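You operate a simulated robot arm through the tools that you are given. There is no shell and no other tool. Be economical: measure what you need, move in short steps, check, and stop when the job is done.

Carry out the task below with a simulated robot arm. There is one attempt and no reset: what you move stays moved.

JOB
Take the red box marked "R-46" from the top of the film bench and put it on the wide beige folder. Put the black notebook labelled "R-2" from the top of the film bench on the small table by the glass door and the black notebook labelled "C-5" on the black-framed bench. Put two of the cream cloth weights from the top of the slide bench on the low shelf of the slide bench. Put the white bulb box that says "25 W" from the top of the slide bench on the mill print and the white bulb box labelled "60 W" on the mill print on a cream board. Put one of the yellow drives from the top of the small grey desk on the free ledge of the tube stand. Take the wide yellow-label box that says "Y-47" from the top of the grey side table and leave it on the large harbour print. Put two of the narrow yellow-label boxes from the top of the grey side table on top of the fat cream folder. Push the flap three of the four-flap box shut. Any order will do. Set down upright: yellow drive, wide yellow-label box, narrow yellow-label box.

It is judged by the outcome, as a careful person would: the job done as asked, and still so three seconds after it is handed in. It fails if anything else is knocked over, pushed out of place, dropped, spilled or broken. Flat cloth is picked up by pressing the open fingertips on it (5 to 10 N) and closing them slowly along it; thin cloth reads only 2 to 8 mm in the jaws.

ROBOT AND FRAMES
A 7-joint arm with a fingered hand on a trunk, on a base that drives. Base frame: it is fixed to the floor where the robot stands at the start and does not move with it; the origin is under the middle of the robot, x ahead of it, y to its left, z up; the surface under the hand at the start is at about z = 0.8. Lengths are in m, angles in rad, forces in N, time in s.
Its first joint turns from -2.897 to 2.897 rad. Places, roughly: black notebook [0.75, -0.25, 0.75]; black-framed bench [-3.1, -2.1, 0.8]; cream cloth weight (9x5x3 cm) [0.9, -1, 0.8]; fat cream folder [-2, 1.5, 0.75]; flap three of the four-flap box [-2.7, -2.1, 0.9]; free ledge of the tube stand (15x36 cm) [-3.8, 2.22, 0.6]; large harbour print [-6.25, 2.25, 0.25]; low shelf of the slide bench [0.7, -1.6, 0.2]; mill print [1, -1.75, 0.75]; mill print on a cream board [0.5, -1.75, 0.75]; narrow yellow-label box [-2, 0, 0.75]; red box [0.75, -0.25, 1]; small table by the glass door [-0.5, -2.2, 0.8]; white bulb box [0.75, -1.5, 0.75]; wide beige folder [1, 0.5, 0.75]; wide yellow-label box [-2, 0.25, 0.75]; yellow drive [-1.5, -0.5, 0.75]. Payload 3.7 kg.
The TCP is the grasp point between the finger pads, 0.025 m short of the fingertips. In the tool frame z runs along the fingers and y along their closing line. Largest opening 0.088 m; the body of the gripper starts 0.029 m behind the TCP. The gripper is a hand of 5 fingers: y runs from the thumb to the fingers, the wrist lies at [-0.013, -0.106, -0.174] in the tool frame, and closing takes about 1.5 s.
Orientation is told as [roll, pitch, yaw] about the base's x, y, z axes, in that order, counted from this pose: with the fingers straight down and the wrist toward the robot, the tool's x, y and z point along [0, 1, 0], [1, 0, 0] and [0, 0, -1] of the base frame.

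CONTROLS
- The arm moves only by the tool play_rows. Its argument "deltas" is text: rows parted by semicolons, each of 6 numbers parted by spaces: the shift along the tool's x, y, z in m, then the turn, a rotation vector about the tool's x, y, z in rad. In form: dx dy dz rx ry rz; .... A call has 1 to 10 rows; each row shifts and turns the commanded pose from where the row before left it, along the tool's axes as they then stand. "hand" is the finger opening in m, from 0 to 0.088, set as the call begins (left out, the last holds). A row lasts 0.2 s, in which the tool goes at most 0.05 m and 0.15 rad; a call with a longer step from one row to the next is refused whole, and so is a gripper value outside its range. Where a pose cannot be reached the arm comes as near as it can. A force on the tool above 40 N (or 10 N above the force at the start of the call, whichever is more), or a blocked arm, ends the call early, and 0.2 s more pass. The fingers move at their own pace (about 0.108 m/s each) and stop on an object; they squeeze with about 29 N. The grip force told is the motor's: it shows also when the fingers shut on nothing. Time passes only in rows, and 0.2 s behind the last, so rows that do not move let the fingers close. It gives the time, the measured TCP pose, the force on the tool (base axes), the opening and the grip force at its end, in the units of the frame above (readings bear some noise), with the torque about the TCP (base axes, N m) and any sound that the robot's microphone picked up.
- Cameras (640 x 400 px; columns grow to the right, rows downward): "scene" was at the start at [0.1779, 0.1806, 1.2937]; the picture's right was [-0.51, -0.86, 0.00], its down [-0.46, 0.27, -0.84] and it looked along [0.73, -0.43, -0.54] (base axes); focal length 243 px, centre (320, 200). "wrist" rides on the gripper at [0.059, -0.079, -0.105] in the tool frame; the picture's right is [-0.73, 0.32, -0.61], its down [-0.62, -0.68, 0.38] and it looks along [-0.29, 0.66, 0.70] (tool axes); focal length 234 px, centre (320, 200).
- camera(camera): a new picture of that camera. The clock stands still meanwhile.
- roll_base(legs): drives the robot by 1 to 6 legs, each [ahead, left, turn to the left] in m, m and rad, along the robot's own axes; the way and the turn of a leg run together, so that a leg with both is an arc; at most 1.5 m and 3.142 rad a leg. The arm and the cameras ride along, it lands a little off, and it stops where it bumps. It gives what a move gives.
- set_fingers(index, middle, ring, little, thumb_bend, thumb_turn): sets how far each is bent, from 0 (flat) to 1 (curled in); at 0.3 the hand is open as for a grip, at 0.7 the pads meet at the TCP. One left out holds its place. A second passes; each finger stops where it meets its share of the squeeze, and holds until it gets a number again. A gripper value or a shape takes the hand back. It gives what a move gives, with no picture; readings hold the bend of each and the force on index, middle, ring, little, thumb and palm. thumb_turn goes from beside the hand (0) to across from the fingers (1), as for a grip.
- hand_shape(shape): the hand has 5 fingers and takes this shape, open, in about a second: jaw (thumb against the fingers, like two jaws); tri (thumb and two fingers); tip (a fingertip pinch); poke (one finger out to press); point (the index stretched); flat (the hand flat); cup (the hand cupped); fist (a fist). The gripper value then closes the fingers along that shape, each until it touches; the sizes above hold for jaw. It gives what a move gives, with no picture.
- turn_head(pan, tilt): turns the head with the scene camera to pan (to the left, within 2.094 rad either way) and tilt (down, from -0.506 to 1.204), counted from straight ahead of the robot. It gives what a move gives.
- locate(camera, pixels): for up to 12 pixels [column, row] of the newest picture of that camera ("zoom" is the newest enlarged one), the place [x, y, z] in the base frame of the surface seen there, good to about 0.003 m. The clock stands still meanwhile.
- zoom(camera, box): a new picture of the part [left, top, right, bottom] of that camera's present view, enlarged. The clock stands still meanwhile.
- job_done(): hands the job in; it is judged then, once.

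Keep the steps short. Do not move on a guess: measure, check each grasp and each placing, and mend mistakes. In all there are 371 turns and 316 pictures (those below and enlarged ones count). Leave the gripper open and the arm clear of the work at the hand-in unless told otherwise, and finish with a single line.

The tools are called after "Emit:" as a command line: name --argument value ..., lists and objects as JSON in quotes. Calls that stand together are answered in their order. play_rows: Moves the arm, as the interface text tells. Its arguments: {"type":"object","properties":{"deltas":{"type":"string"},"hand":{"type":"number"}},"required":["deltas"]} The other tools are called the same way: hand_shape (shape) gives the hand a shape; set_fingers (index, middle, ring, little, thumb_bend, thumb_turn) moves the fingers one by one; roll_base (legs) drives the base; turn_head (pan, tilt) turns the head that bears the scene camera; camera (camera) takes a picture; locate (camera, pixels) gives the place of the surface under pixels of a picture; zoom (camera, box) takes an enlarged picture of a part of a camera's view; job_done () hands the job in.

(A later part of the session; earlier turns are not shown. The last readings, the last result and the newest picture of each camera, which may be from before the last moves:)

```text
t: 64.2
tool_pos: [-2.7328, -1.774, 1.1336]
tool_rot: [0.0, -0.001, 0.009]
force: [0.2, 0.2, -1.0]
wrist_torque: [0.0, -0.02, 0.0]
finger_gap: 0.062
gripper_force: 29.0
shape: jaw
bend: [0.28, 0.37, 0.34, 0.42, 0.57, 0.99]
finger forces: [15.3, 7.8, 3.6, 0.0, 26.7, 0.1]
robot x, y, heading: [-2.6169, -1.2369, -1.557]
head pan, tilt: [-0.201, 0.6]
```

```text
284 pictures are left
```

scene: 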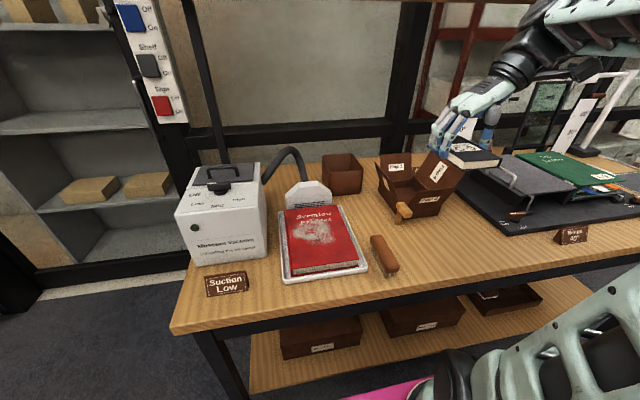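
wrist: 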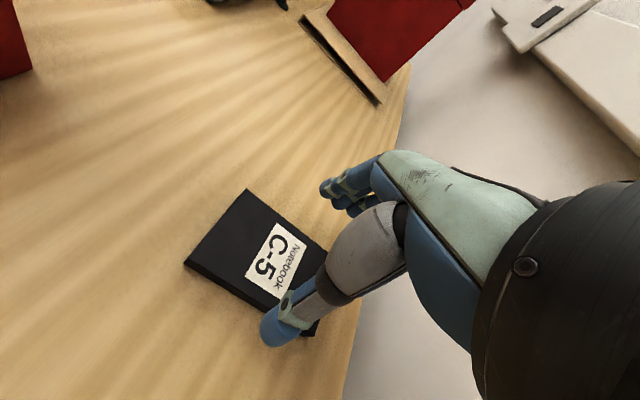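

The four-flap box is at (420,185). There is free wood at about (440,250), between the brush and the black mat. I'll measure it and zoom on the flaps.

Emit:
locate --camera "scene" --pixels '[[440, 250], [400, 240], [480, 245], [435, 280], [500, 230], [397, 268], [465, 220], [557, 238], [540, 250], [420, 225], [383, 236], [460, 265]]'

Emit:
zoom --camera "scene" --box '[360, 140, 500, 230]'

Emit:
locate --camera "zoom" --pixels '[[165, 125], [390, 140], [295, 260], [205, 320], [80, 70], [230, 70], [320, 130], [470, 120], [350, 60], [190, 240], [370, 330], [60, 170]]'

```text
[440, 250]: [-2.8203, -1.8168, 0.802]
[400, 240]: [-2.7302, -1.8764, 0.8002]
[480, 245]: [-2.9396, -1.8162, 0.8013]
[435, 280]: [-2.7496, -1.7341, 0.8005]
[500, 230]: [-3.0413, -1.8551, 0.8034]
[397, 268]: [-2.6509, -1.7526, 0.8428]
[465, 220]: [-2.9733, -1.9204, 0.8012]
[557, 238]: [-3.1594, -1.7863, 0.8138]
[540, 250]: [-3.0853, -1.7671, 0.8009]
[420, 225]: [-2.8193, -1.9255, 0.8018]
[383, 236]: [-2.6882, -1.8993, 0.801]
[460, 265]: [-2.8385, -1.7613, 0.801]
```

```text
4.44 times, centred on (430, 185) of scene
```

zoom: 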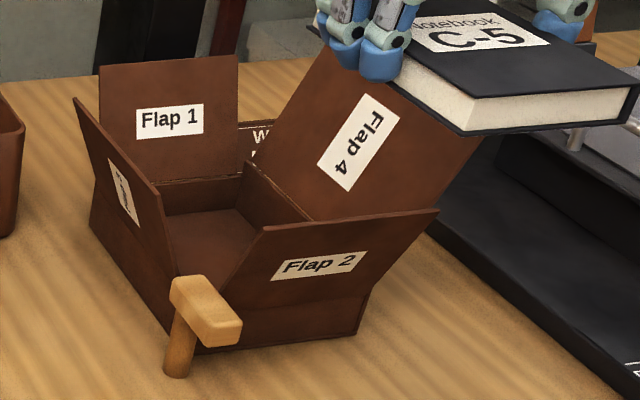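

```text
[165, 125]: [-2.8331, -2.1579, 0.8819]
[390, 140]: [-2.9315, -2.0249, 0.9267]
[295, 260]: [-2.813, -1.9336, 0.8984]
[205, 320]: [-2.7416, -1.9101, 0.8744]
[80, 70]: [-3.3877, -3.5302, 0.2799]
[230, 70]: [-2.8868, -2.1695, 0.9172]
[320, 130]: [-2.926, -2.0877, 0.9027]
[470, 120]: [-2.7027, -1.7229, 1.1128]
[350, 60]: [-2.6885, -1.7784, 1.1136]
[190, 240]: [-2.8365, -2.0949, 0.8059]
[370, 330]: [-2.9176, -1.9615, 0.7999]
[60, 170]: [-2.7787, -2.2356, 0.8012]
```

Flap 3 is the left one. Its board runs near x −2.73. I'll place C-5 at (−2.89, −1.82), which is free wood: first move over, then down part way.

Emit:
play_rows --deltas "-0.012 -0.04 0 0 0 0;-0.012 -0.04 0 0 0 0;-0.012 -0.04 0 0 0 0;-0.01 -0.037 0 0 0 -0;0 0 0.045 0 0 0;0 0 0.045 0 0 0;0 0 0.045 0 0 0;0 0 0.045 0 0 0;0 0 0 0 0 0"

Emit:
camera --camera "scene"

Emit:
camera --camera "wrist"

```text
t: 66.2
tool_pos: [-2.8875, -1.8204, 0.9523]
tool_rot: [-0.001, 0.001, 0.008]
force: [0.2, 0.0, -0.8]
wrist_torque: [0.0, 0.01, -0.01]
finger_gap: 0.0618
gripper_force: 28.9
shape: jaw
bend: [0.28, 0.37, 0.34, 0.42, 0.57, 0.99]
finger forces: [15.4, 7.6, 3.5, 0.0, 26.5, 0.1]
robot x, y, heading: [-2.6153, -1.2381, -1.556]
head pan, tilt: [-0.201, 0.6]
```

```text
282 pictures are left
```

scene: 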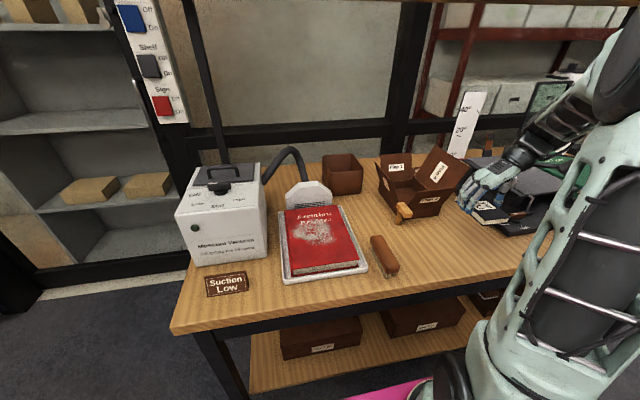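

```text
281 pictures are left
```

wrist: 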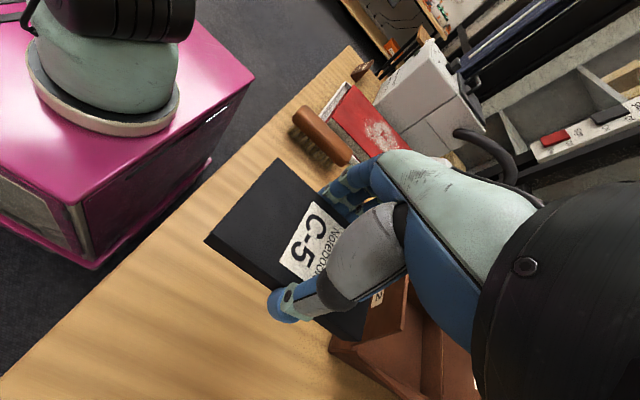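

I'll shift away from the box flaps to (−2.945, −1.805), then lower.

Emit:
play_rows --deltas "0.015 -0.03 0 0 0 0;0 -0.028 0 0 0 0;0 0 0.04 0 0 0;0 0 0.04 0 0 0;0 0 0.025 0 0 0;0 0 0.01 0 0 0;0 0 0 0 0 0"

Emit:
zoom --camera "scene" --box '[400, 140, 560, 260]'

Emit:
camera --camera "wrist"

```text
t: 67.8
tool_pos: [-2.9456, -1.8063, 0.8381]
tool_rot: [-0.001, 0.001, 0.007]
force: [0.7, -0.2, -1.2]
wrist_torque: [-0.03, -0.03, -0.01]
finger_gap: 0.0615
gripper_force: 28.9
shape: jaw
bend: [0.28, 0.37, 0.34, 0.42, 0.57, 0.99]
finger forces: [15.3, 7.7, 3.5, 0.1, 26.5, 0.0]
robot x, y, heading: [-2.6147, -1.2334, -1.562]
head pan, tilt: [-0.201, 0.6]
```

```text
3.33 times, centred on (480, 200) of scene
```

zoom: 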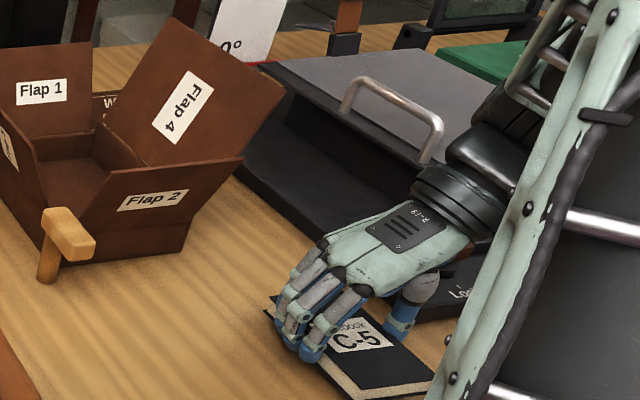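

```text
279 pictures are left
```

wrist: 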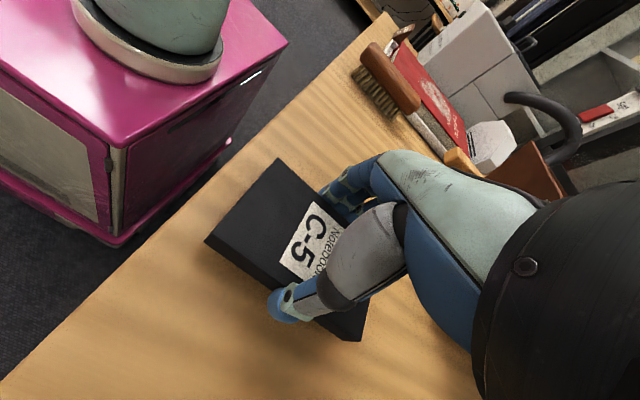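

Emit:
locate --camera "wrist" --pixels '[[208, 238], [279, 162], [358, 338], [165, 245], [130, 265], [300, 300]]'

Emit:
play_rows --deltas "0 0 0.004 0 0 0;0 0 0.003 0 0 0;0 0 0.002 0 0 0;0 0 0 0 0 0"

```text
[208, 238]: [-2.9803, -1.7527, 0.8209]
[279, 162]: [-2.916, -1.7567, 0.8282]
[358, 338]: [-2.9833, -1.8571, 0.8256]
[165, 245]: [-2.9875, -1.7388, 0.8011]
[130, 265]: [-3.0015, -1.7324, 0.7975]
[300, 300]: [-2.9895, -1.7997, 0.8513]
```

```text
t: 68.8
tool_pos: [-2.9466, -1.8064, 0.83]
tool_rot: [0.0, -0.002, 0.008]
force: [0.2, 0.1, -1.7]
wrist_torque: [0.0, -0.01, -0.01]
finger_gap: 0.0617
gripper_force: 28.8
shape: jaw
bend: [0.28, 0.37, 0.34, 0.42, 0.57, 0.99]
finger forces: [15.3, 7.6, 3.5, 0.0, 26.4, 0.0]
robot x, y, heading: [-2.6176, -1.2373, -1.562]
head pan, tilt: [-0.201, 0.6]
```

The notebook is fully over the wood. Down a few mm more until contact.

Emit:
play_rows --deltas "0 0 0.002 0 0 0;0 0 0.002 0 0 0;0 0 0 0 0 0"

Emit:
play_rows --deltas "0 0 0 0 0 0;0 0 0 0 0 0;0 0 0 0 0 0;0 0 0 0 0 0;0 0 0 0 0 0;0 0 -0.01 0 0 0;0 0 -0.03 0 0 0;0 0 -0.04 0 0 0;0 0 -0.04 0 0 0;0 0 0 0 0 0" --hand 0.088

Emit:
camera --camera "wrist"

Emit:
camera --camera "scene"

```text
t: 69.6
tool_pos: [-2.947, -1.8047, 0.826]
tool_rot: [-0.002, 0.001, 0.008]
force: [-0.8, -1.8, 24.3]
wrist_torque: [-0.18, -0.12, 0.0]
finger_gap: 0.061
gripper_force: 29.1
shape: jaw
bend: [0.28, 0.37, 0.34, 0.43, 0.57, 0.99]
finger forces: [14.6, 8.3, 4.0, 3.7, 28.3, 0.0]
robot x, y, heading: [-2.6126, -1.2368, -1.56]
head pan, tilt: [-0.201, 0.6]
```

```text
t: 71.8
tool_pos: [-2.9476, -1.8052, 0.9483]
tool_rot: [-0.001, 0.0, 0.006]
force: [0.9, 0.2, 0.2]
wrist_torque: [0.03, -0.02, 0.0]
finger_gap: 0.0877
gripper_force: 0.1
shape: jaw
bend: [0.3, 0.3, 0.3, 0.3, 0.3, 0.98]
finger forces: [0.0, 0.0, 0.0, 0.0, 0.0, 0.0]
robot x, y, heading: [-2.6171, -1.2366, -1.561]
head pan, tilt: [-0.201, 0.6]
```

```text
278 pictures are left
```

wrist: 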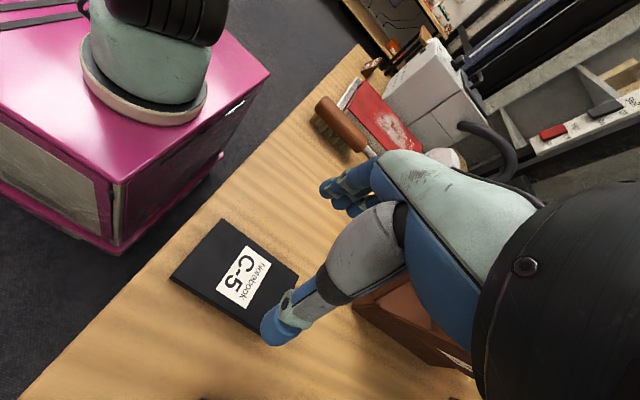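

```text
277 pictures are left
```

scene: 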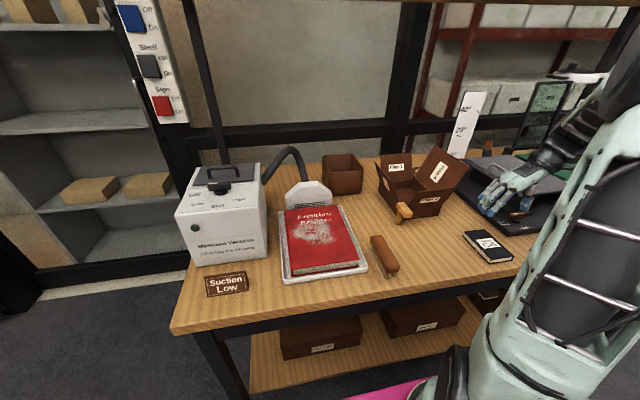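

C-5 is down on the black-framed bench. Next is flap 3: I'll raise the arm clear and look closely at the box.

Emit:
play_rows --deltas "0 0 -0.045 0 0 0;0 0 -0.045 0 0 0;0 0 -0.045 0 0 0;0 0 -0.045 0 0 0;0.04 0 0 0 0 0;0.04 0 0 0 0 0;0.04 0 0 0 0 0;0.04 0 0 0 0 0;0 0 0 0 0 0"

Emit:
zoom --camera "scene" --box '[350, 130, 480, 230]'

Emit:
locate --camera "zoom" --pixels '[[130, 175], [220, 295], [240, 330], [140, 240], [180, 240], [200, 330], [300, 350], [215, 380], [240, 355], [460, 320], [250, 230], [175, 110]]'

```text
t: 73.8
tool_pos: [-2.9504, -1.6446, 1.1248]
tool_rot: [0.001, -0.001, 0.008]
force: [-0.7, -0.2, 0.1]
wrist_torque: [0.0, 0.02, 0.02]
finger_gap: 0.0881
gripper_force: 0.1
shape: jaw
bend: [0.3, 0.3, 0.3, 0.3, 0.3, 0.98]
finger forces: [0.0, 0.1, 0.0, 0.0, 0.0, 0.0]
out of reach, approached as far as the arm can: row 6
robot x, y, heading: [-2.6123, -1.2363, -1.564]
head pan, tilt: [-0.201, 0.6]
```

```text
4.00 times, centred on (415, 180) of scene
```

zoom: 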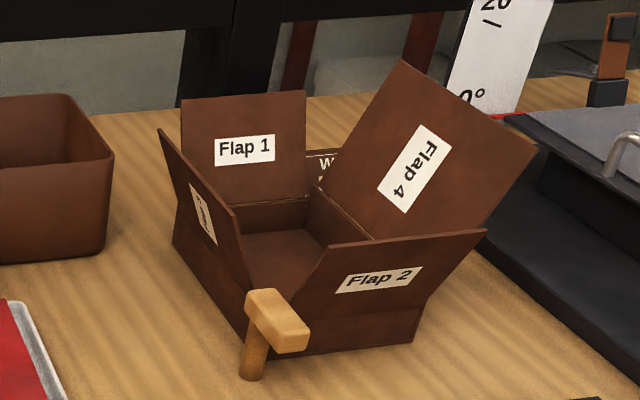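

```text
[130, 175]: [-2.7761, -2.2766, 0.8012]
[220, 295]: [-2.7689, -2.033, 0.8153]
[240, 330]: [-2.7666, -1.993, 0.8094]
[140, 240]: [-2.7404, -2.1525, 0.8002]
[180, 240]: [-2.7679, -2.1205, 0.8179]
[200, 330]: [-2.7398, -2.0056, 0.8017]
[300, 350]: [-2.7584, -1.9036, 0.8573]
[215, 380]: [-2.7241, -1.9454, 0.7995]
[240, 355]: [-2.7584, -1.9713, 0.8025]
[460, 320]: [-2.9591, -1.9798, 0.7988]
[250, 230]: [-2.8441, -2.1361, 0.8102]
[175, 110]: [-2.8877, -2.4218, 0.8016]
```

Emit:
locate --camera "zoom" --pixels '[[202, 215], [165, 140], [230, 205], [232, 255], [185, 185], [185, 108], [300, 96], [330, 250], [475, 235], [408, 70], [530, 145], [252, 378]]'

Emit:
camera --camera "wrist"

```text
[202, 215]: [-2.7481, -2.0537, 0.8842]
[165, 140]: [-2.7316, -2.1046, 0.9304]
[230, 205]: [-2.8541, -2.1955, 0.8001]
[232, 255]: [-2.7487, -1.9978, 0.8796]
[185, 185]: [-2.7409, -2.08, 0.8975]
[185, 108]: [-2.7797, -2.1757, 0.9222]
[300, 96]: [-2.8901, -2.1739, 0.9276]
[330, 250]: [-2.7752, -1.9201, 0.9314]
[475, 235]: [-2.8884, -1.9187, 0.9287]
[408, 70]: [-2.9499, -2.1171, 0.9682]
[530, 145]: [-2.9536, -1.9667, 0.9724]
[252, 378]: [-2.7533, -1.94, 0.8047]
```

```text
275 pictures are left
```

wrist: 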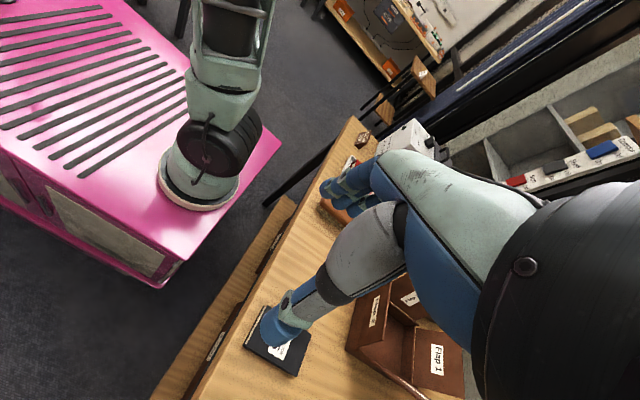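

Flap 3's hinge is near x −2.765, z 0.85. Its top edge is at x −2.73, z 0.935, and it spans y −1.98..−2.15. I'll turn the wrist to the left side (yaw −π), close the fingers, and push from the left. First I rotate.

Emit:
play_rows --deltas "0 0 0 0 0 0.15;0 0 0 0 0 0.15;0 0 0 0 0 0.15;0 0 0 0 0 0.15;0 0 0 0 0 0.15;0 0 0 0 0 0.15;0 0 0 0 0 0.15;0 0 0 0 0 0.15;0 0 0 0 0 0.15;0 0 0 0 0 0.15"

Emit:
play_rows --deltas "0.04 0 0 0 0 0.05;0.04 0 0 0 0 0;0.04 0 0 0 0 0;0.04 0 0 0 0 0;0.04 0 0 0 0 0;0.04 0 0 0 0 0;0.04 0 0 0 0 0;0 0 0 0 0 0.12;0 0 0 0 0 0.15;0 0 0 0 0 0.15" --hand 0.0

```text
t: 76.0
tool_pos: [-2.9499, -1.647, 1.1257]
tool_rot: [0.0, 0.0, -1.492]
force: [-0.2, 0.4, 0.3]
wrist_torque: [-0.03, 0.02, 0.02]
finger_gap: 0.0878
gripper_force: 0.0
shape: jaw
bend: [0.3, 0.3, 0.3, 0.3, 0.3, 0.98]
finger forces: [0.0, 0.0, 0.0, 0.0, 0.1, 0.1]
robot x, y, heading: [-2.6168, -1.2368, -1.561]
head pan, tilt: [-0.201, 0.6]
```

```text
t: 78.2
tool_pos: [-2.6692, -1.6366, 1.125]
tool_rot: [0.001, 0.001, -1.964]
force: [-0.3, -0.2, 0.7]
wrist_torque: [0.0, 0.01, 0.0]
finger_gap: 0.0
gripper_force: 29.1
shape: jaw
bend: [0.7, 0.7, 0.7, 0.7, 0.41, 1.0]
finger forces: [0.0, 0.0, 0.0, 0.0, 0.0, 0.1]
robot x, y, heading: [-2.6189, -1.2382, -1.56]
head pan, tilt: [-0.201, 0.6]
```

Emit:
play_rows --deltas "0 0 0 0 0 0.147;0 0 0 0 0 0.147;0 0 0 0 0 0.147;0 0 0 0 0 0.147;0 0 0 0 0 0.147;0 0 0 0 0 0.147;0 0 0 0 0 0.147;0 0 0 0 0 0.147;0 0 0 0 0 0"

Emit:
camera --camera "scene"

```text
t: 79.9
tool_pos: [-2.6564, -1.6289, 1.1177]
tool_rot: [-0.001, 0.038, -2.926]
force: [0.5, -0.1, -0.2]
wrist_torque: [0.01, 0.0, -0.01]
finger_gap: 0.0
gripper_force: 28.6
shape: jaw
bend: [0.7, 0.7, 0.7, 0.7, 0.41, 1.0]
finger forces: [0.1, 0.0, 0.0, 0.0, 0.1, 0.0]
robot x, y, heading: [-2.616, -1.2355, -1.561]
head pan, tilt: [-0.201, 0.6]
stopped in row 8: the arm was blocked; the commanded pose is now the measured one
```

```text
274 pictures are left
```

scene: 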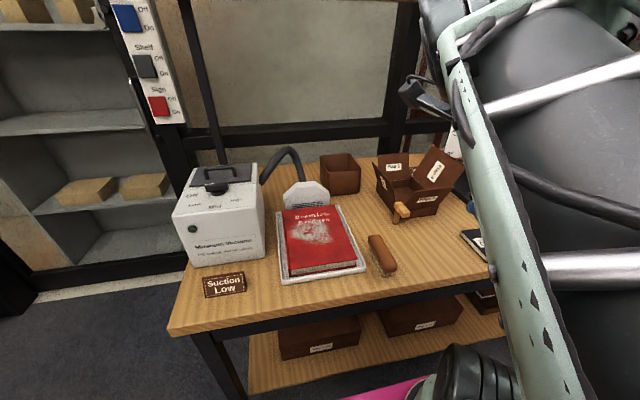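

The hand reached yaw −2.93, which is good enough. I'll check the hose height before moving forward.

Emit:
locate --camera "scene" --pixels '[[283, 153], [297, 165], [305, 192], [267, 175], [340, 160], [385, 255]]'

Emit:
play_rows --deltas "0.042 0.0092 0 0 0 0;0.042 0.0092 0 0 0 0;0.042 0.0092 0 0.019 0 0;0.042 0.0092 0 0.019 0 0;0.042 0.0092 0 0 0 0;0.042 0.0092 0 0 0 0;0.042 0.0092 0 0 0 0;0.042 0.0092 0 0 0 0;0 0 0 0 0 0"

Emit:
camera --camera "scene"

```text
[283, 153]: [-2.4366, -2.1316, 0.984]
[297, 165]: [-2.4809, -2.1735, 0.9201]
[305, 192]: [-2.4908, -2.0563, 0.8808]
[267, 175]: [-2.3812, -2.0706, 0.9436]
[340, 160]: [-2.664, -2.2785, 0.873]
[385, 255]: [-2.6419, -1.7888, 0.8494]
```

```text
t: 80.9
tool_pos: [-2.5852, -1.7358, 1.1219]
tool_rot: [0.05, -0.077, -2.802]
force: [0.4, 0.4, -0.2]
wrist_torque: [0.01, 0.0, -0.03]
finger_gap: 0.0
gripper_force: 29.2
shape: jaw
bend: [0.7, 0.7, 0.7, 0.7, 0.41, 1.0]
finger forces: [0.0, 0.1, 0.0, 0.0, 0.0, 0.1]
robot x, y, heading: [-2.6163, -1.236, -1.558]
head pan, tilt: [-0.201, 0.6]
stopped in row 4: the arm was blocked; the commanded pose is now the measured one
```

```text
273 pictures are left
```

scene: 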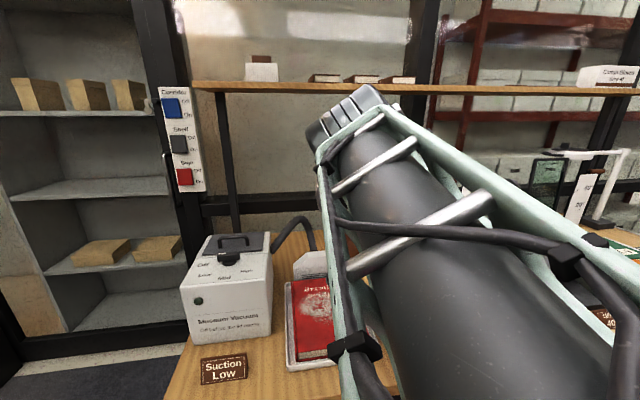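

The arm hit a limit at that extreme wrist angle. I'll turn the wrist back to about −2.3, pull in, and shift the base left, so that reach comes naturally from the left.

Emit:
play_rows --deltas "-0.03 0 0 0 0 -0.15;-0.03 0 0 0 0 -0.15;-0.03 0 0 0 0 -0.15;0 0 0 0 0 -0.05;0 0 0 0 0 0"

Emit:
roll_base --legs '[[0, 0.25, 0]]'

Emit:
camera --camera "scene"

```text
t: 82.1
tool_pos: [-2.6284, -1.6591, 1.1217]
tool_rot: [0.01, -0.097, -2.302]
force: [0.5, 0.3, -0.3]
wrist_torque: [0.02, 0.0, -0.04]
finger_gap: 0.0001
gripper_force: 28.5
shape: jaw
bend: [0.7, 0.7, 0.7, 0.7, 0.41, 1.0]
finger forces: [0.0, 0.0, 0.0, 0.0, 0.0, 0.0]
robot x, y, heading: [-2.6103, -1.2389, -1.566]
head pan, tilt: [-0.201, 0.6]
```

```text
t: 84.0
tool_pos: [-2.3813, -1.6555, 1.1218]
tool_rot: [0.009, -0.099, -2.308]
force: [0.7, -0.1, 0.3]
wrist_torque: [0.01, -0.01, -0.02]
finger_gap: 0.0
gripper_force: 29.5
shape: jaw
bend: [0.7, 0.7, 0.7, 0.7, 0.41, 1.0]
finger forces: [0.1, 0.1, 0.1, 0.1, 0.0, 0.1]
robot x, y, heading: [-2.3699, -1.2342, -1.565]
head pan, tilt: [-0.201, 0.6]
```

```text
272 pictures are left
```

scene: 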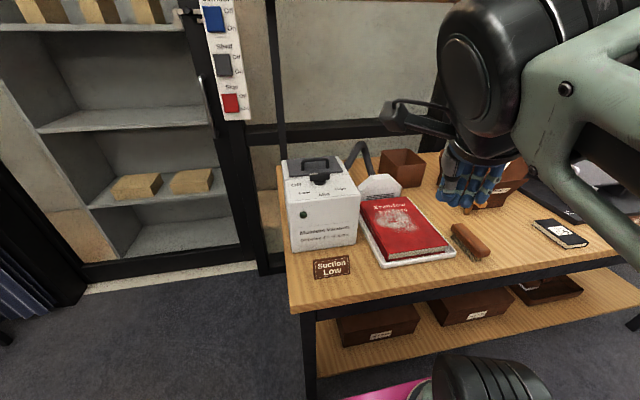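

Now I'll correct the tilt and move toward a spot left of flap 3, at height.

Emit:
play_rows --deltas "0.006 0.044 0 -0.0665 -0.0733 0;0.006 0.044 0 0 0 0;0.006 0.044 0 0 0 0;0.006 0.044 0 0 0 0;0.006 0.044 0 0 0 0;0.006 0.044 0 0 0 0;0.006 0.044 0 0 0 0;0 0 0 0 0 0"

Emit:
camera --camera "scene"

Emit:
camera --camera "wrist"

```text
t: 85.8
tool_pos: [-2.5545, -1.9108, 1.1667]
tool_rot: [-0.065, -0.164, -2.306]
force: [-0.1, 1.1, -0.3]
wrist_torque: [0.0, -0.03, 0.02]
finger_gap: 0.0
gripper_force: 28.6
shape: jaw
bend: [0.7, 0.7, 0.7, 0.7, 0.41, 1.0]
finger forces: [0.0, 0.0, 0.0, 0.1, 0.0, 0.0]
robot x, y, heading: [-2.373, -1.2317, -1.57]
head pan, tilt: [-0.201, 0.6]
```

```text
271 pictures are left
```

scene: 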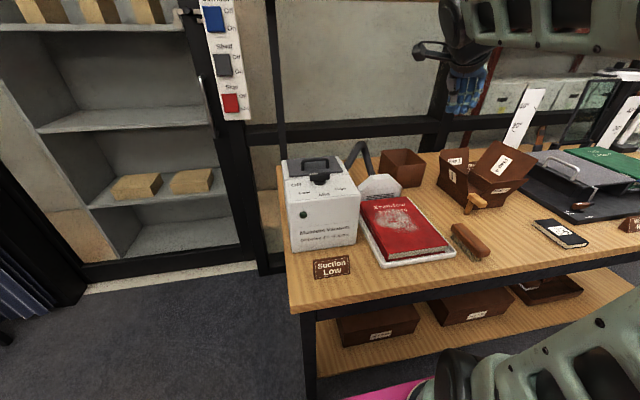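

```text
270 pictures are left
```

wrist: 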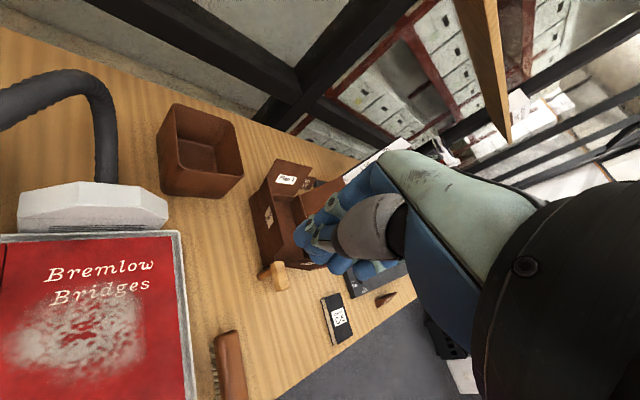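

I found how the tilt terms map: pitch is about tool x, roll about tool y. I'll correct by rx +0.164, ry +0.065, and measure the upper shelf edge.

Emit:
locate --camera "wrist" --pixels '[[505, 130], [480, 50], [470, 20], [200, 110], [290, 180], [270, 270]]'

Emit:
play_rows --deltas "0 0 0 0.082 0.033 0;0 0 0 0.082 0.032 0;0 0 0 0 0 0"

```text
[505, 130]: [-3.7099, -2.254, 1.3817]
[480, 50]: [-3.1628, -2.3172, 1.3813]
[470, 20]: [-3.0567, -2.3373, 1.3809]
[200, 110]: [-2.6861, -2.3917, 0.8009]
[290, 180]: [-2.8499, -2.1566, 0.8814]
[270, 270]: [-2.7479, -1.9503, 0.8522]
```

```text
t: 86.5
tool_pos: [-2.5541, -1.91, 1.167]
tool_rot: [0.002, -0.001, -2.31]
force: [0.4, 0.0, -0.1]
wrist_torque: [0.02, -0.04, -0.03]
finger_gap: 0.0
gripper_force: 29.2
shape: jaw
bend: [0.7, 0.7, 0.7, 0.7, 0.41, 1.0]
finger forces: [0.0, 0.1, 0.0, 0.1, 0.0, 0.0]
robot x, y, heading: [-2.3646, -1.2357, -1.571]
head pan, tilt: [-0.201, 0.6]
```

Level now. I'll move to (−2.655, −2.05) and descend beside flap 3.

Emit:
play_rows --deltas "0.005 0.043 0 0 0 0;0.005 0.043 0 0 0 0;0.005 0.043 0 0 0 0;0.005 0.043 0 0 0 0;0 0 0.045 0 0 0;0 0 0.045 0 0 0;0 0 0.045 0 0 0;0 0 0.03 0 0 0;0 0 0 0 0 0"

Emit:
camera --camera "scene"

Emit:
camera --camera "wrist"

```text
t: 88.5
tool_pos: [-2.6542, -2.0477, 1.0029]
tool_rot: [0.002, 0.002, -2.31]
force: [0.0, -0.5, 0.3]
wrist_torque: [0.0, -0.02, -0.03]
finger_gap: 0.0
gripper_force: 29.5
shape: jaw
bend: [0.7, 0.7, 0.7, 0.7, 0.41, 1.0]
finger forces: [0.0, 0.1, 0.0, 0.0, 0.0, 0.0]
robot x, y, heading: [-2.3667, -1.2376, -1.562]
head pan, tilt: [-0.201, 0.6]
```

```text
269 pictures are left
```

scene: 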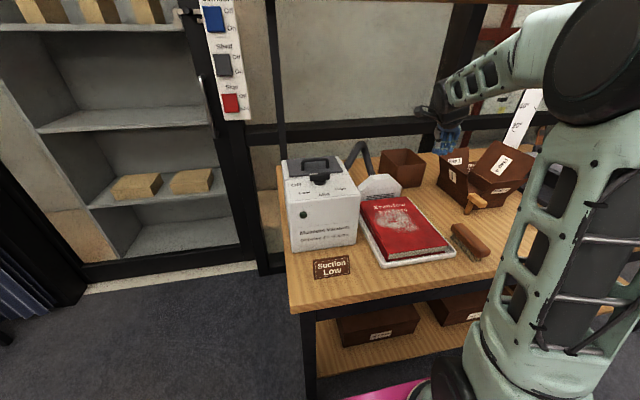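

```text
268 pictures are left
```

wrist: 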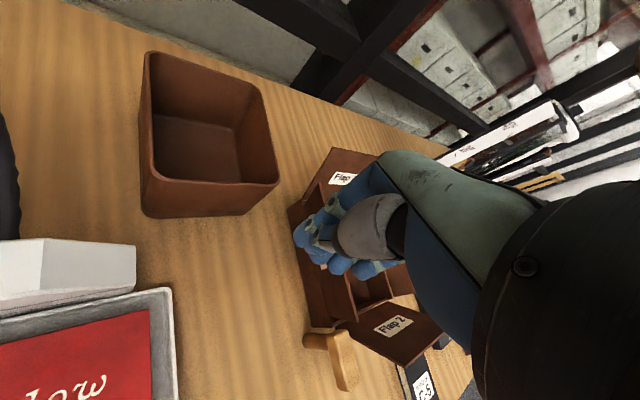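

Emit:
play_rows --deltas "0 0 0.03 0 0 0;0 0 0.025 0 0 0;0 0 0 0 0 0"

Emit:
zoom --camera "scene" --box '[390, 100, 540, 220]'

```text
t: 89.3
tool_pos: [-2.6532, -2.0492, 0.9462]
tool_rot: [0.001, -0.001, -2.31]
force: [0.3, 0.9, -0.6]
wrist_torque: [-0.01, 0.01, -0.02]
finger_gap: 0.0001
gripper_force: 28.9
shape: jaw
bend: [0.7, 0.7, 0.7, 0.7, 0.41, 1.0]
finger forces: [0.0, 0.0, 0.0, 0.0, 0.0, 0.1]
robot x, y, heading: [-2.3697, -1.236, -1.566]
head pan, tilt: [-0.201, 0.6]
```

```text
3.33 times, centred on (465, 160) of scene
```

zoom: 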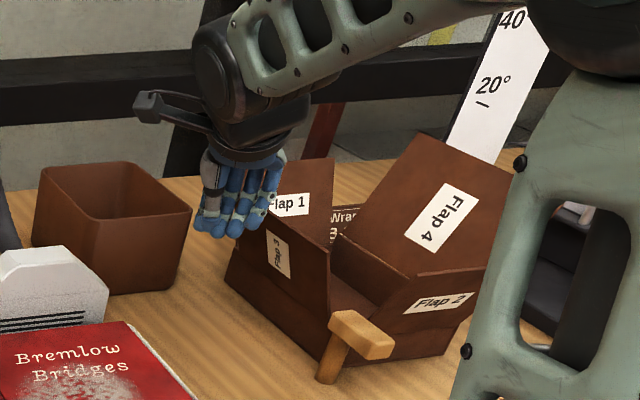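

The fingertips are just left of flap 3. Down 2 cm, then a slow push toward −x.

Emit:
play_rows --deltas "0 0 0.02 0 0 0;-0.0148 0.0134 0 0 0 0;-0.0148 0.0134 0 0 0 0;-0.0148 0.0134 0 0 0 0;-0.0148 0.0134 0 0 0 0;-0.0148 0.0134 0 0 0 0;0 0 0 0 0 0"

Emit:
zoom --camera "scene" --box '[390, 100, 540, 220]'

```text
t: 91.0
tool_pos: [-2.7566, -2.05, 0.9263]
tool_rot: [0.002, 0.0, -2.311]
force: [0.2, 0.4, -0.1]
wrist_torque: [0.03, -0.02, 0.02]
finger_gap: 0.0
gripper_force: 28.9
shape: jaw
bend: [0.7, 0.7, 0.7, 0.7, 0.41, 1.0]
finger forces: [0.0, 0.0, 0.0, 0.0, 0.0, 0.0]
robot x, y, heading: [-2.3698, -1.2347, -1.563]
head pan, tilt: [-0.201, 0.6]
```

```text
3.33 times, centred on (465, 160) of scene
```

zoom: 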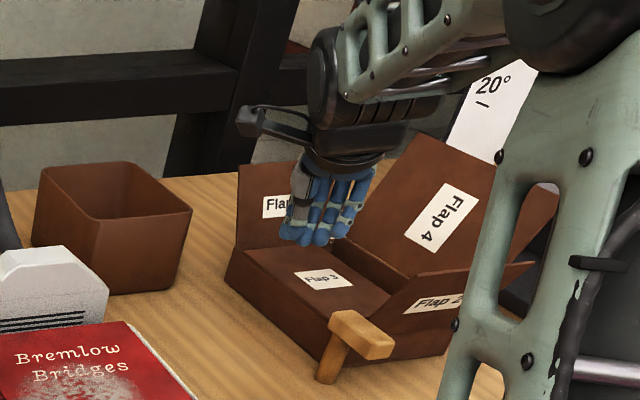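

Flap 3 has fallen in. I'll check its flatness by measuring its height across.

Emit:
locate --camera "zoom" --pixels '[[255, 262], [300, 310], [340, 330], [300, 258], [345, 280], [385, 300], [350, 262]]'

Emit:
zoom --camera "scene" --box '[435, 150, 505, 205]'

```text
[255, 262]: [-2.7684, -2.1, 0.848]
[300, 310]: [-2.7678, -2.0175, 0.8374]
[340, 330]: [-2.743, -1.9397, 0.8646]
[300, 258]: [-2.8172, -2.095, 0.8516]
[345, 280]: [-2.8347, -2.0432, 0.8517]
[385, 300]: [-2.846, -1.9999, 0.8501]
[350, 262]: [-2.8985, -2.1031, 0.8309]
```

```text
7.27 times, centred on (470, 178) of scene
```

zoom: 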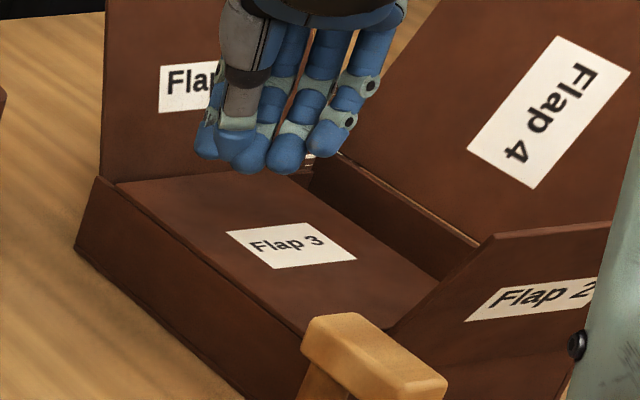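

Flap 3 lies flat (z≈0.85 across). I'll raise and retract the arm.

Emit:
play_rows --deltas "0 0 -0.045 0 0 0;0 0 -0.045 0 0 0;0 0 -0.045 0 0 0;0 0 -0.045 0 0 0;0 0 -0.02 0 0 0;0.0025 -0.043 0 0 0 0;0.0025 -0.043 0 0 0 0;0.0025 -0.043 0 0 0 0;0.0025 -0.043 0 0 0 0;0.0025 -0.043 0 0 0 0"

Emit:
play_rows --deltas "0.0025 -0.043 0 0 0 -0.15;0.0025 -0.043 0 0 0 -0.15;0.0025 -0.043 0 0 0 -0.15;0 0 0 0 0 -0.15;0 0 0 0 0 -0.14;0 0 0 0 0 0" --hand 0.088

Emit:
zoom --camera "scene" --box '[270, 100, 640, 330]'

```text
t: 93.2
tool_pos: [-2.601, -1.8989, 1.1254]
tool_rot: [0.002, -0.002, -2.311]
force: [-0.4, -0.3, -0.7]
wrist_torque: [-0.02, -0.01, -0.01]
finger_gap: 0.0003
gripper_force: 29.2
shape: jaw
bend: [0.7, 0.7, 0.7, 0.7, 0.41, 1.0]
finger forces: [0.0, 0.0, 0.1, 0.1, 0.0, 0.0]
robot x, y, heading: [-2.3703, -1.2339, -1.565]
head pan, tilt: [-0.201, 0.6]
```

```text
t: 94.5
tool_pos: [-2.5244, -1.7972, 1.1267]
tool_rot: [0.001, -0.002, -1.57]
force: [-0.5, -0.3, -0.2]
wrist_torque: [0.03, 0.01, 0.01]
finger_gap: 0.0876
gripper_force: 0.0
shape: jaw
bend: [0.3, 0.3, 0.3, 0.3, 0.3, 0.98]
finger forces: [0.0, 0.1, 0.0, 0.1, 0.1, 0.0]
robot x, y, heading: [-2.3683, -1.2331, -1.568]
head pan, tilt: [-0.201, 0.6]
```

```text
1.73 times, centred on (455, 215) of scene
```

zoom: 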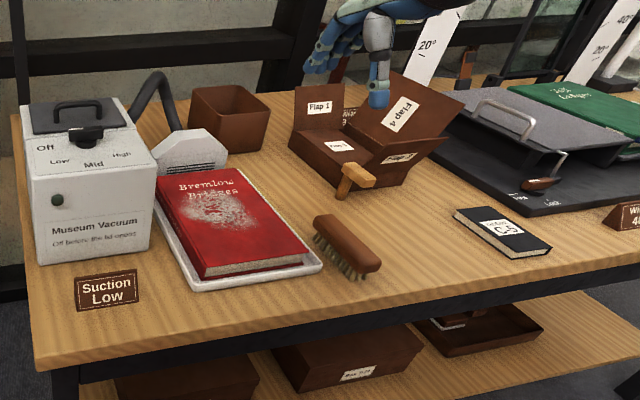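

Everything is in order. Next is a yellow drive: I'll drive out of the aisle eastward, turn to face −x and approach the small grey desk from the east.

Emit:
roll_base --legs '[[0, 1.47, 0], [0, 0, -1.571], [0, -0.6, 0]]'

Emit:
turn_head --pan 0.0 --tilt 0.6

Emit:
camera --camera "scene"

```text
t: 108.6
tool_pos: [-1.4873, -0.4742, 1.1262]
tool_rot: [0.001, -0.002, -3.127]
force: [-0.3, -1.2, 0.5]
wrist_torque: [-0.03, -0.01, 0.01]
finger_gap: 0.0879
gripper_force: 0.1
shape: jaw
bend: [0.3, 0.3, 0.3, 0.3, 0.3, 0.98]
finger forces: [0.1, 0.0, 0.0, 0.1, 0.0, 0.1]
robot x, y, heading: [-0.9233, -0.6228, -3.127]
head pan, tilt: [-0.201, 0.6]
```

```text
t: 109.3
tool_pos: [-1.486, -0.4743, 1.1263]
tool_rot: [0.001, -0.001, -3.126]
force: [-1.0, 0.4, 0.3]
wrist_torque: [-0.02, 0.01, -0.01]
finger_gap: 0.0875
gripper_force: 0.1
shape: jaw
bend: [0.3, 0.3, 0.3, 0.3, 0.3, 0.98]
finger forces: [0.0, 0.0, 0.1, 0.1, 0.0, 0.1]
robot x, y, heading: [-0.9194, -0.6202, -3.121]
head pan, tilt: [0.0, 0.6]
```

```text
263 pictures are left
```

scene: 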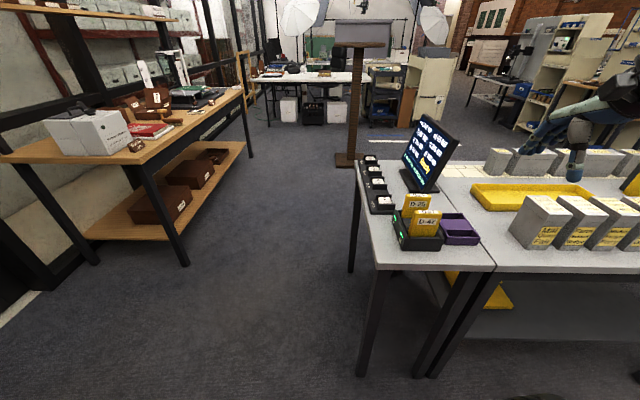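

The yellow drives stand in a dock at (415,215). I'll zoom in there and on the side table boxes.

Emit:
zoom --camera "scene" --box '[350, 120, 510, 260]'

Emit:
locate --camera "zoom" --pixels '[[225, 250], [265, 245], [280, 300], [255, 300], [320, 280], [330, 350], [220, 330], [310, 380], [400, 300], [300, 280], [530, 395], [230, 240]]'

Emit:
zoom --camera "scene" --box '[470, 130, 640, 260]'

```text
2.86 times, centred on (430, 190) of scene
```

zoom: 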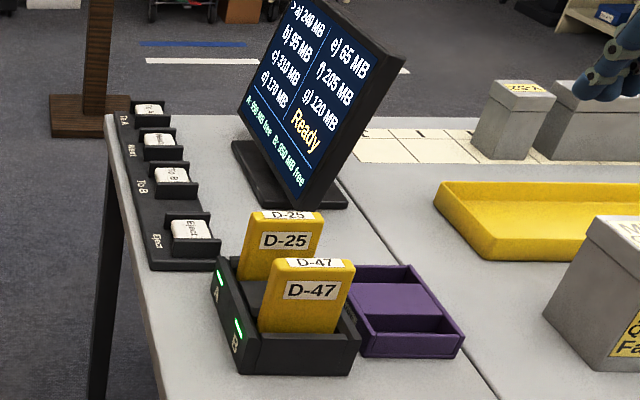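

```text
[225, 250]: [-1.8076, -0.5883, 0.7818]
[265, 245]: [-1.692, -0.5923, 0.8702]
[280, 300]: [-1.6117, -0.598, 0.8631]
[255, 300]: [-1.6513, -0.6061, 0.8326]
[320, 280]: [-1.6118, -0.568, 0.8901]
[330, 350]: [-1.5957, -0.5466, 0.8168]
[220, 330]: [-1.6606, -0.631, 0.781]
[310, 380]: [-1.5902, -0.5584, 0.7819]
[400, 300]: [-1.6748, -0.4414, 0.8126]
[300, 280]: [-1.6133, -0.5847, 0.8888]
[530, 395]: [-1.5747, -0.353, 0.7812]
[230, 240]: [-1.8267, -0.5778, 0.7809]
```

```text
3.08 times, centred on (555, 195) of scene
```

zoom: 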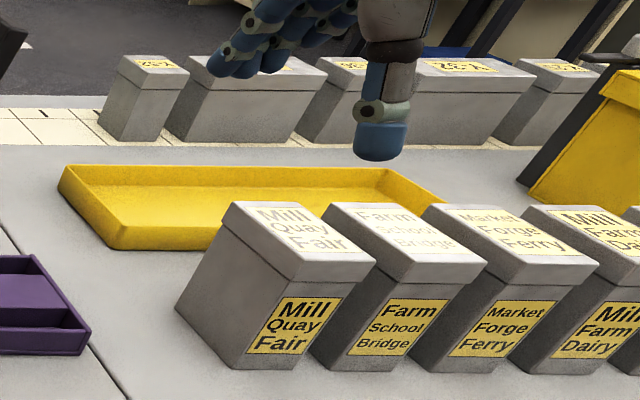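

I'll measure D-47's top face closely.

Emit:
zoom --camera "scene" --box '[395, 180, 455, 230]'

Emit:
locate --camera "zoom" --pixels '[[240, 215], [380, 215], [250, 200], [370, 200], [200, 360], [380, 360], [235, 260], [385, 260], [165, 100], [290, 100], [300, 150], [170, 180]]'

```text
8.00 times, centred on (425, 205) of scene
```

zoom: 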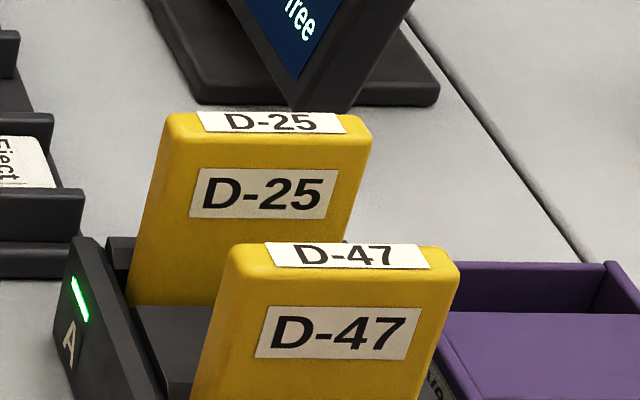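

```text
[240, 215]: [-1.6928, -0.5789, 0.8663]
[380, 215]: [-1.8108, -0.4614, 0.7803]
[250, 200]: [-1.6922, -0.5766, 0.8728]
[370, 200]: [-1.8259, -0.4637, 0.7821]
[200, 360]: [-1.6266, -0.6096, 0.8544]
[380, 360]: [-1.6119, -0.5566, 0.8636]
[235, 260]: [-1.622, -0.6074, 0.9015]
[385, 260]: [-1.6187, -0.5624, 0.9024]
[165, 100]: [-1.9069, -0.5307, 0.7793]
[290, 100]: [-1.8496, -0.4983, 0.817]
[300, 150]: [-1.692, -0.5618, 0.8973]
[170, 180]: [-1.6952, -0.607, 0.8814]
```

D-47's front face is at x=−1.612, about 2 cm thick, its top at 0.902, centre y −0.577. I'll go above it with the fingers opened to 5 cm, so they fit between the two drives.

Emit:
play_rows --deltas "0.034 0.046 0 0 0 0;0.034 0.046 0 0 0 0;0.033 0.046 0 0 0 0;0 0 0.045 0 0 0;0 0 0.045 0 0 0;0 0 0.045 0 0 0;0 0 0.04 0 0 0;0 0 0 0 0 0" --hand 0.05

Emit:
zoom --camera "scene" --box '[350, 100, 510, 260]'

Emit:
camera --camera "wrist"

```text
refused: row 1 steps farther than a row can; nothing moved
```

```text
2.50 times, centred on (430, 180) of scene
```

zoom: 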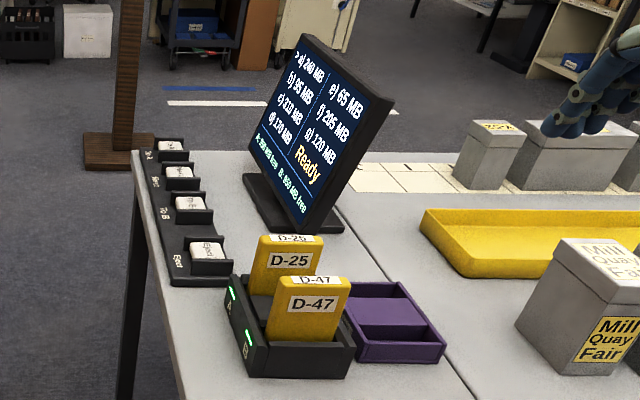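

```text
258 pictures are left
```

wrist: 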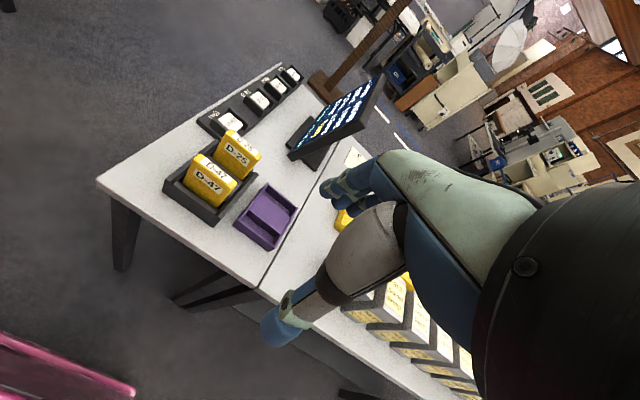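

The step was too long. I'll use shorter rows.

Emit:
play_rows --deltas "0.0253 0.0345 0 0 0 0;0.0253 0.0345 0 0 0 0;0.0253 0.0345 0 0 0 0;0.0253 0.0345 0 0 0 0;0 0 0.045 0 0 0;0 0 0.045 0 0 0;0 0 0.045 0 0 0;0 0 0.03 0 0 0;0 0 0 0 0 0" --hand 0.05

Emit:
zoom --camera "scene" --box '[350, 100, 510, 260]'

Emit:
camera --camera "wrist"

```text
t: 111.3
tool_pos: [-1.6241, -0.5778, 0.961]
tool_rot: [0.002, -0.002, -3.127]
force: [0.4, -0.6, -0.3]
wrist_torque: [-0.02, 0.0, 0.01]
finger_gap: 0.0503
gripper_force: 0.1
shape: jaw
bend: [0.74, 0.42, 0.38, 0.43, 0.66, 1.0]
finger forces: [0.0, 0.0, 0.0, 0.0, 0.1, 0.0]
robot x, y, heading: [-0.921, -0.6218, -3.117]
head pan, tilt: [0.0, 0.6]
```

```text
2.50 times, centred on (430, 180) of scene
```

zoom: 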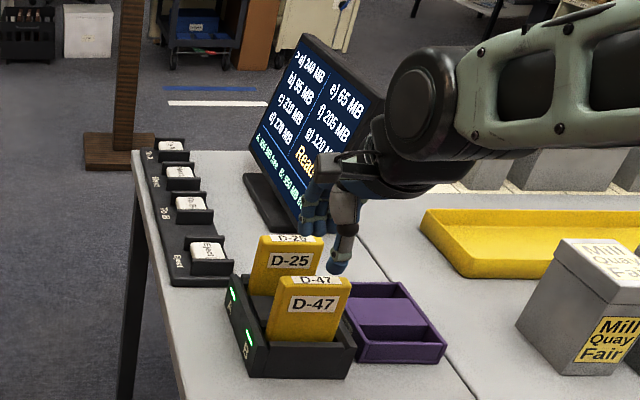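

```text
256 pictures are left
```

wrist: 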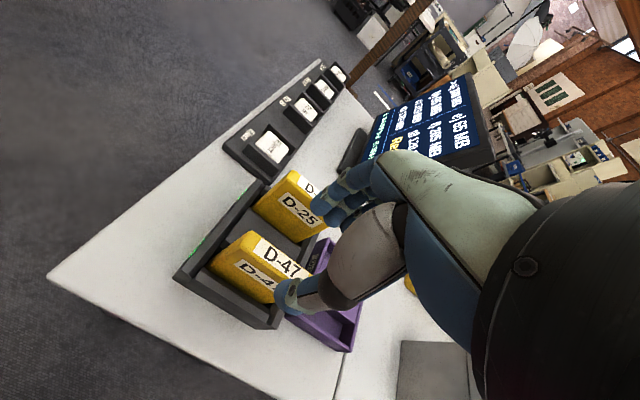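

The finger bends look uneven (index 0.74). I'll wait a moment and re-read.

Emit:
play_rows --deltas "0 0 0 0 0 0;0 0 0 0 0 0;0 0 0 0 0 0" --hand 0.056

Emit:
zoom --camera "wrist" --box '[180, 130, 420, 350]'

```text
t: 112.2
tool_pos: [-1.6238, -0.5782, 0.9608]
tool_rot: [0.002, -0.003, -3.125]
force: [0.6, 0.0, 0.7]
wrist_torque: [-0.01, -0.02, -0.01]
finger_gap: 0.0558
gripper_force: 0.0
shape: jaw
bend: [0.28, 0.39, 0.36, 0.36, 0.63, 1.0]
finger forces: [0.1, 0.0, 0.0, 0.1, 0.0, 0.0]
robot x, y, heading: [-0.9243, -0.6186, -3.121]
head pan, tilt: [0.0, 0.6]
```

```text
1.82 times, centred on (300, 240) of wrist
```

zoom: 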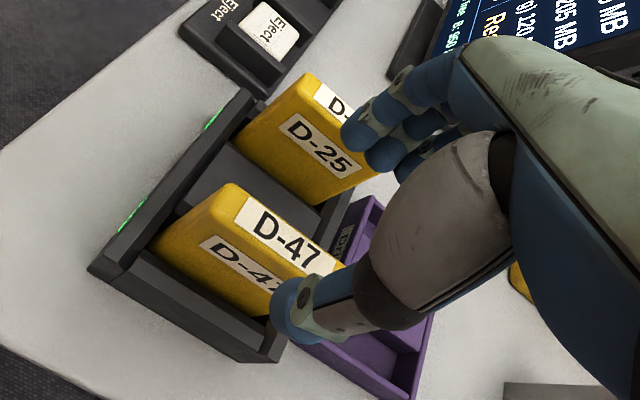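

I'll shift 4 mm toward the thumb side for clearance from D-25 and lower in steps.

Emit:
play_rows --deltas "0 -0.004 0.02 0 0 0;0 0 0.02 0 0 0;0 0 0 0 0 0"

Emit:
zoom --camera "wrist" --box '[180, 130, 420, 350]'

Emit:
zoom --camera "scene" --box '[380, 150, 470, 240]'

```text
t: 113.0
tool_pos: [-1.62, -0.5772, 0.9206]
tool_rot: [0.001, -0.001, -3.126]
force: [0.4, -0.2, 0.6]
wrist_torque: [0.0, 0.0, 0.01]
finger_gap: 0.0555
gripper_force: 0.2
shape: jaw
bend: [0.28, 0.39, 0.36, 0.36, 0.63, 1.0]
finger forces: [0.0, 0.1, 0.0, 0.0, 0.0, 0.0]
robot x, y, heading: [-0.92, -0.6191, -3.118]
head pan, tilt: [0.0, 0.6]
```

```text
1.82 times, centred on (300, 240) of wrist
```

zoom: 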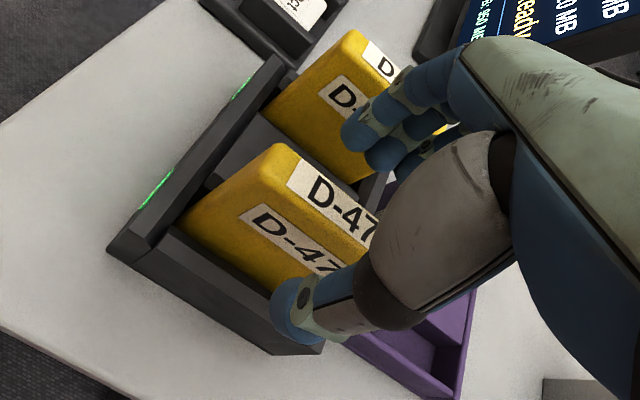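

```text
4.44 times, centred on (425, 195) of scene
```

zoom: 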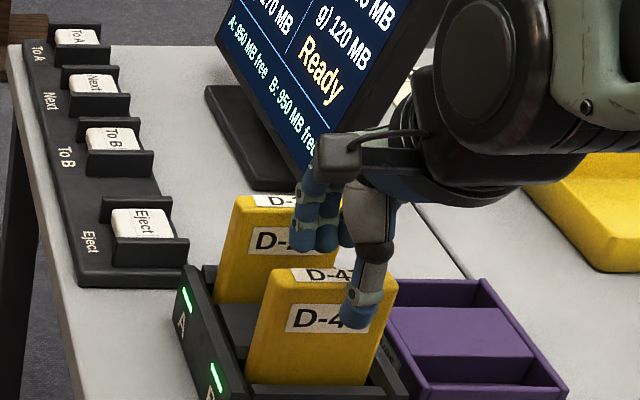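

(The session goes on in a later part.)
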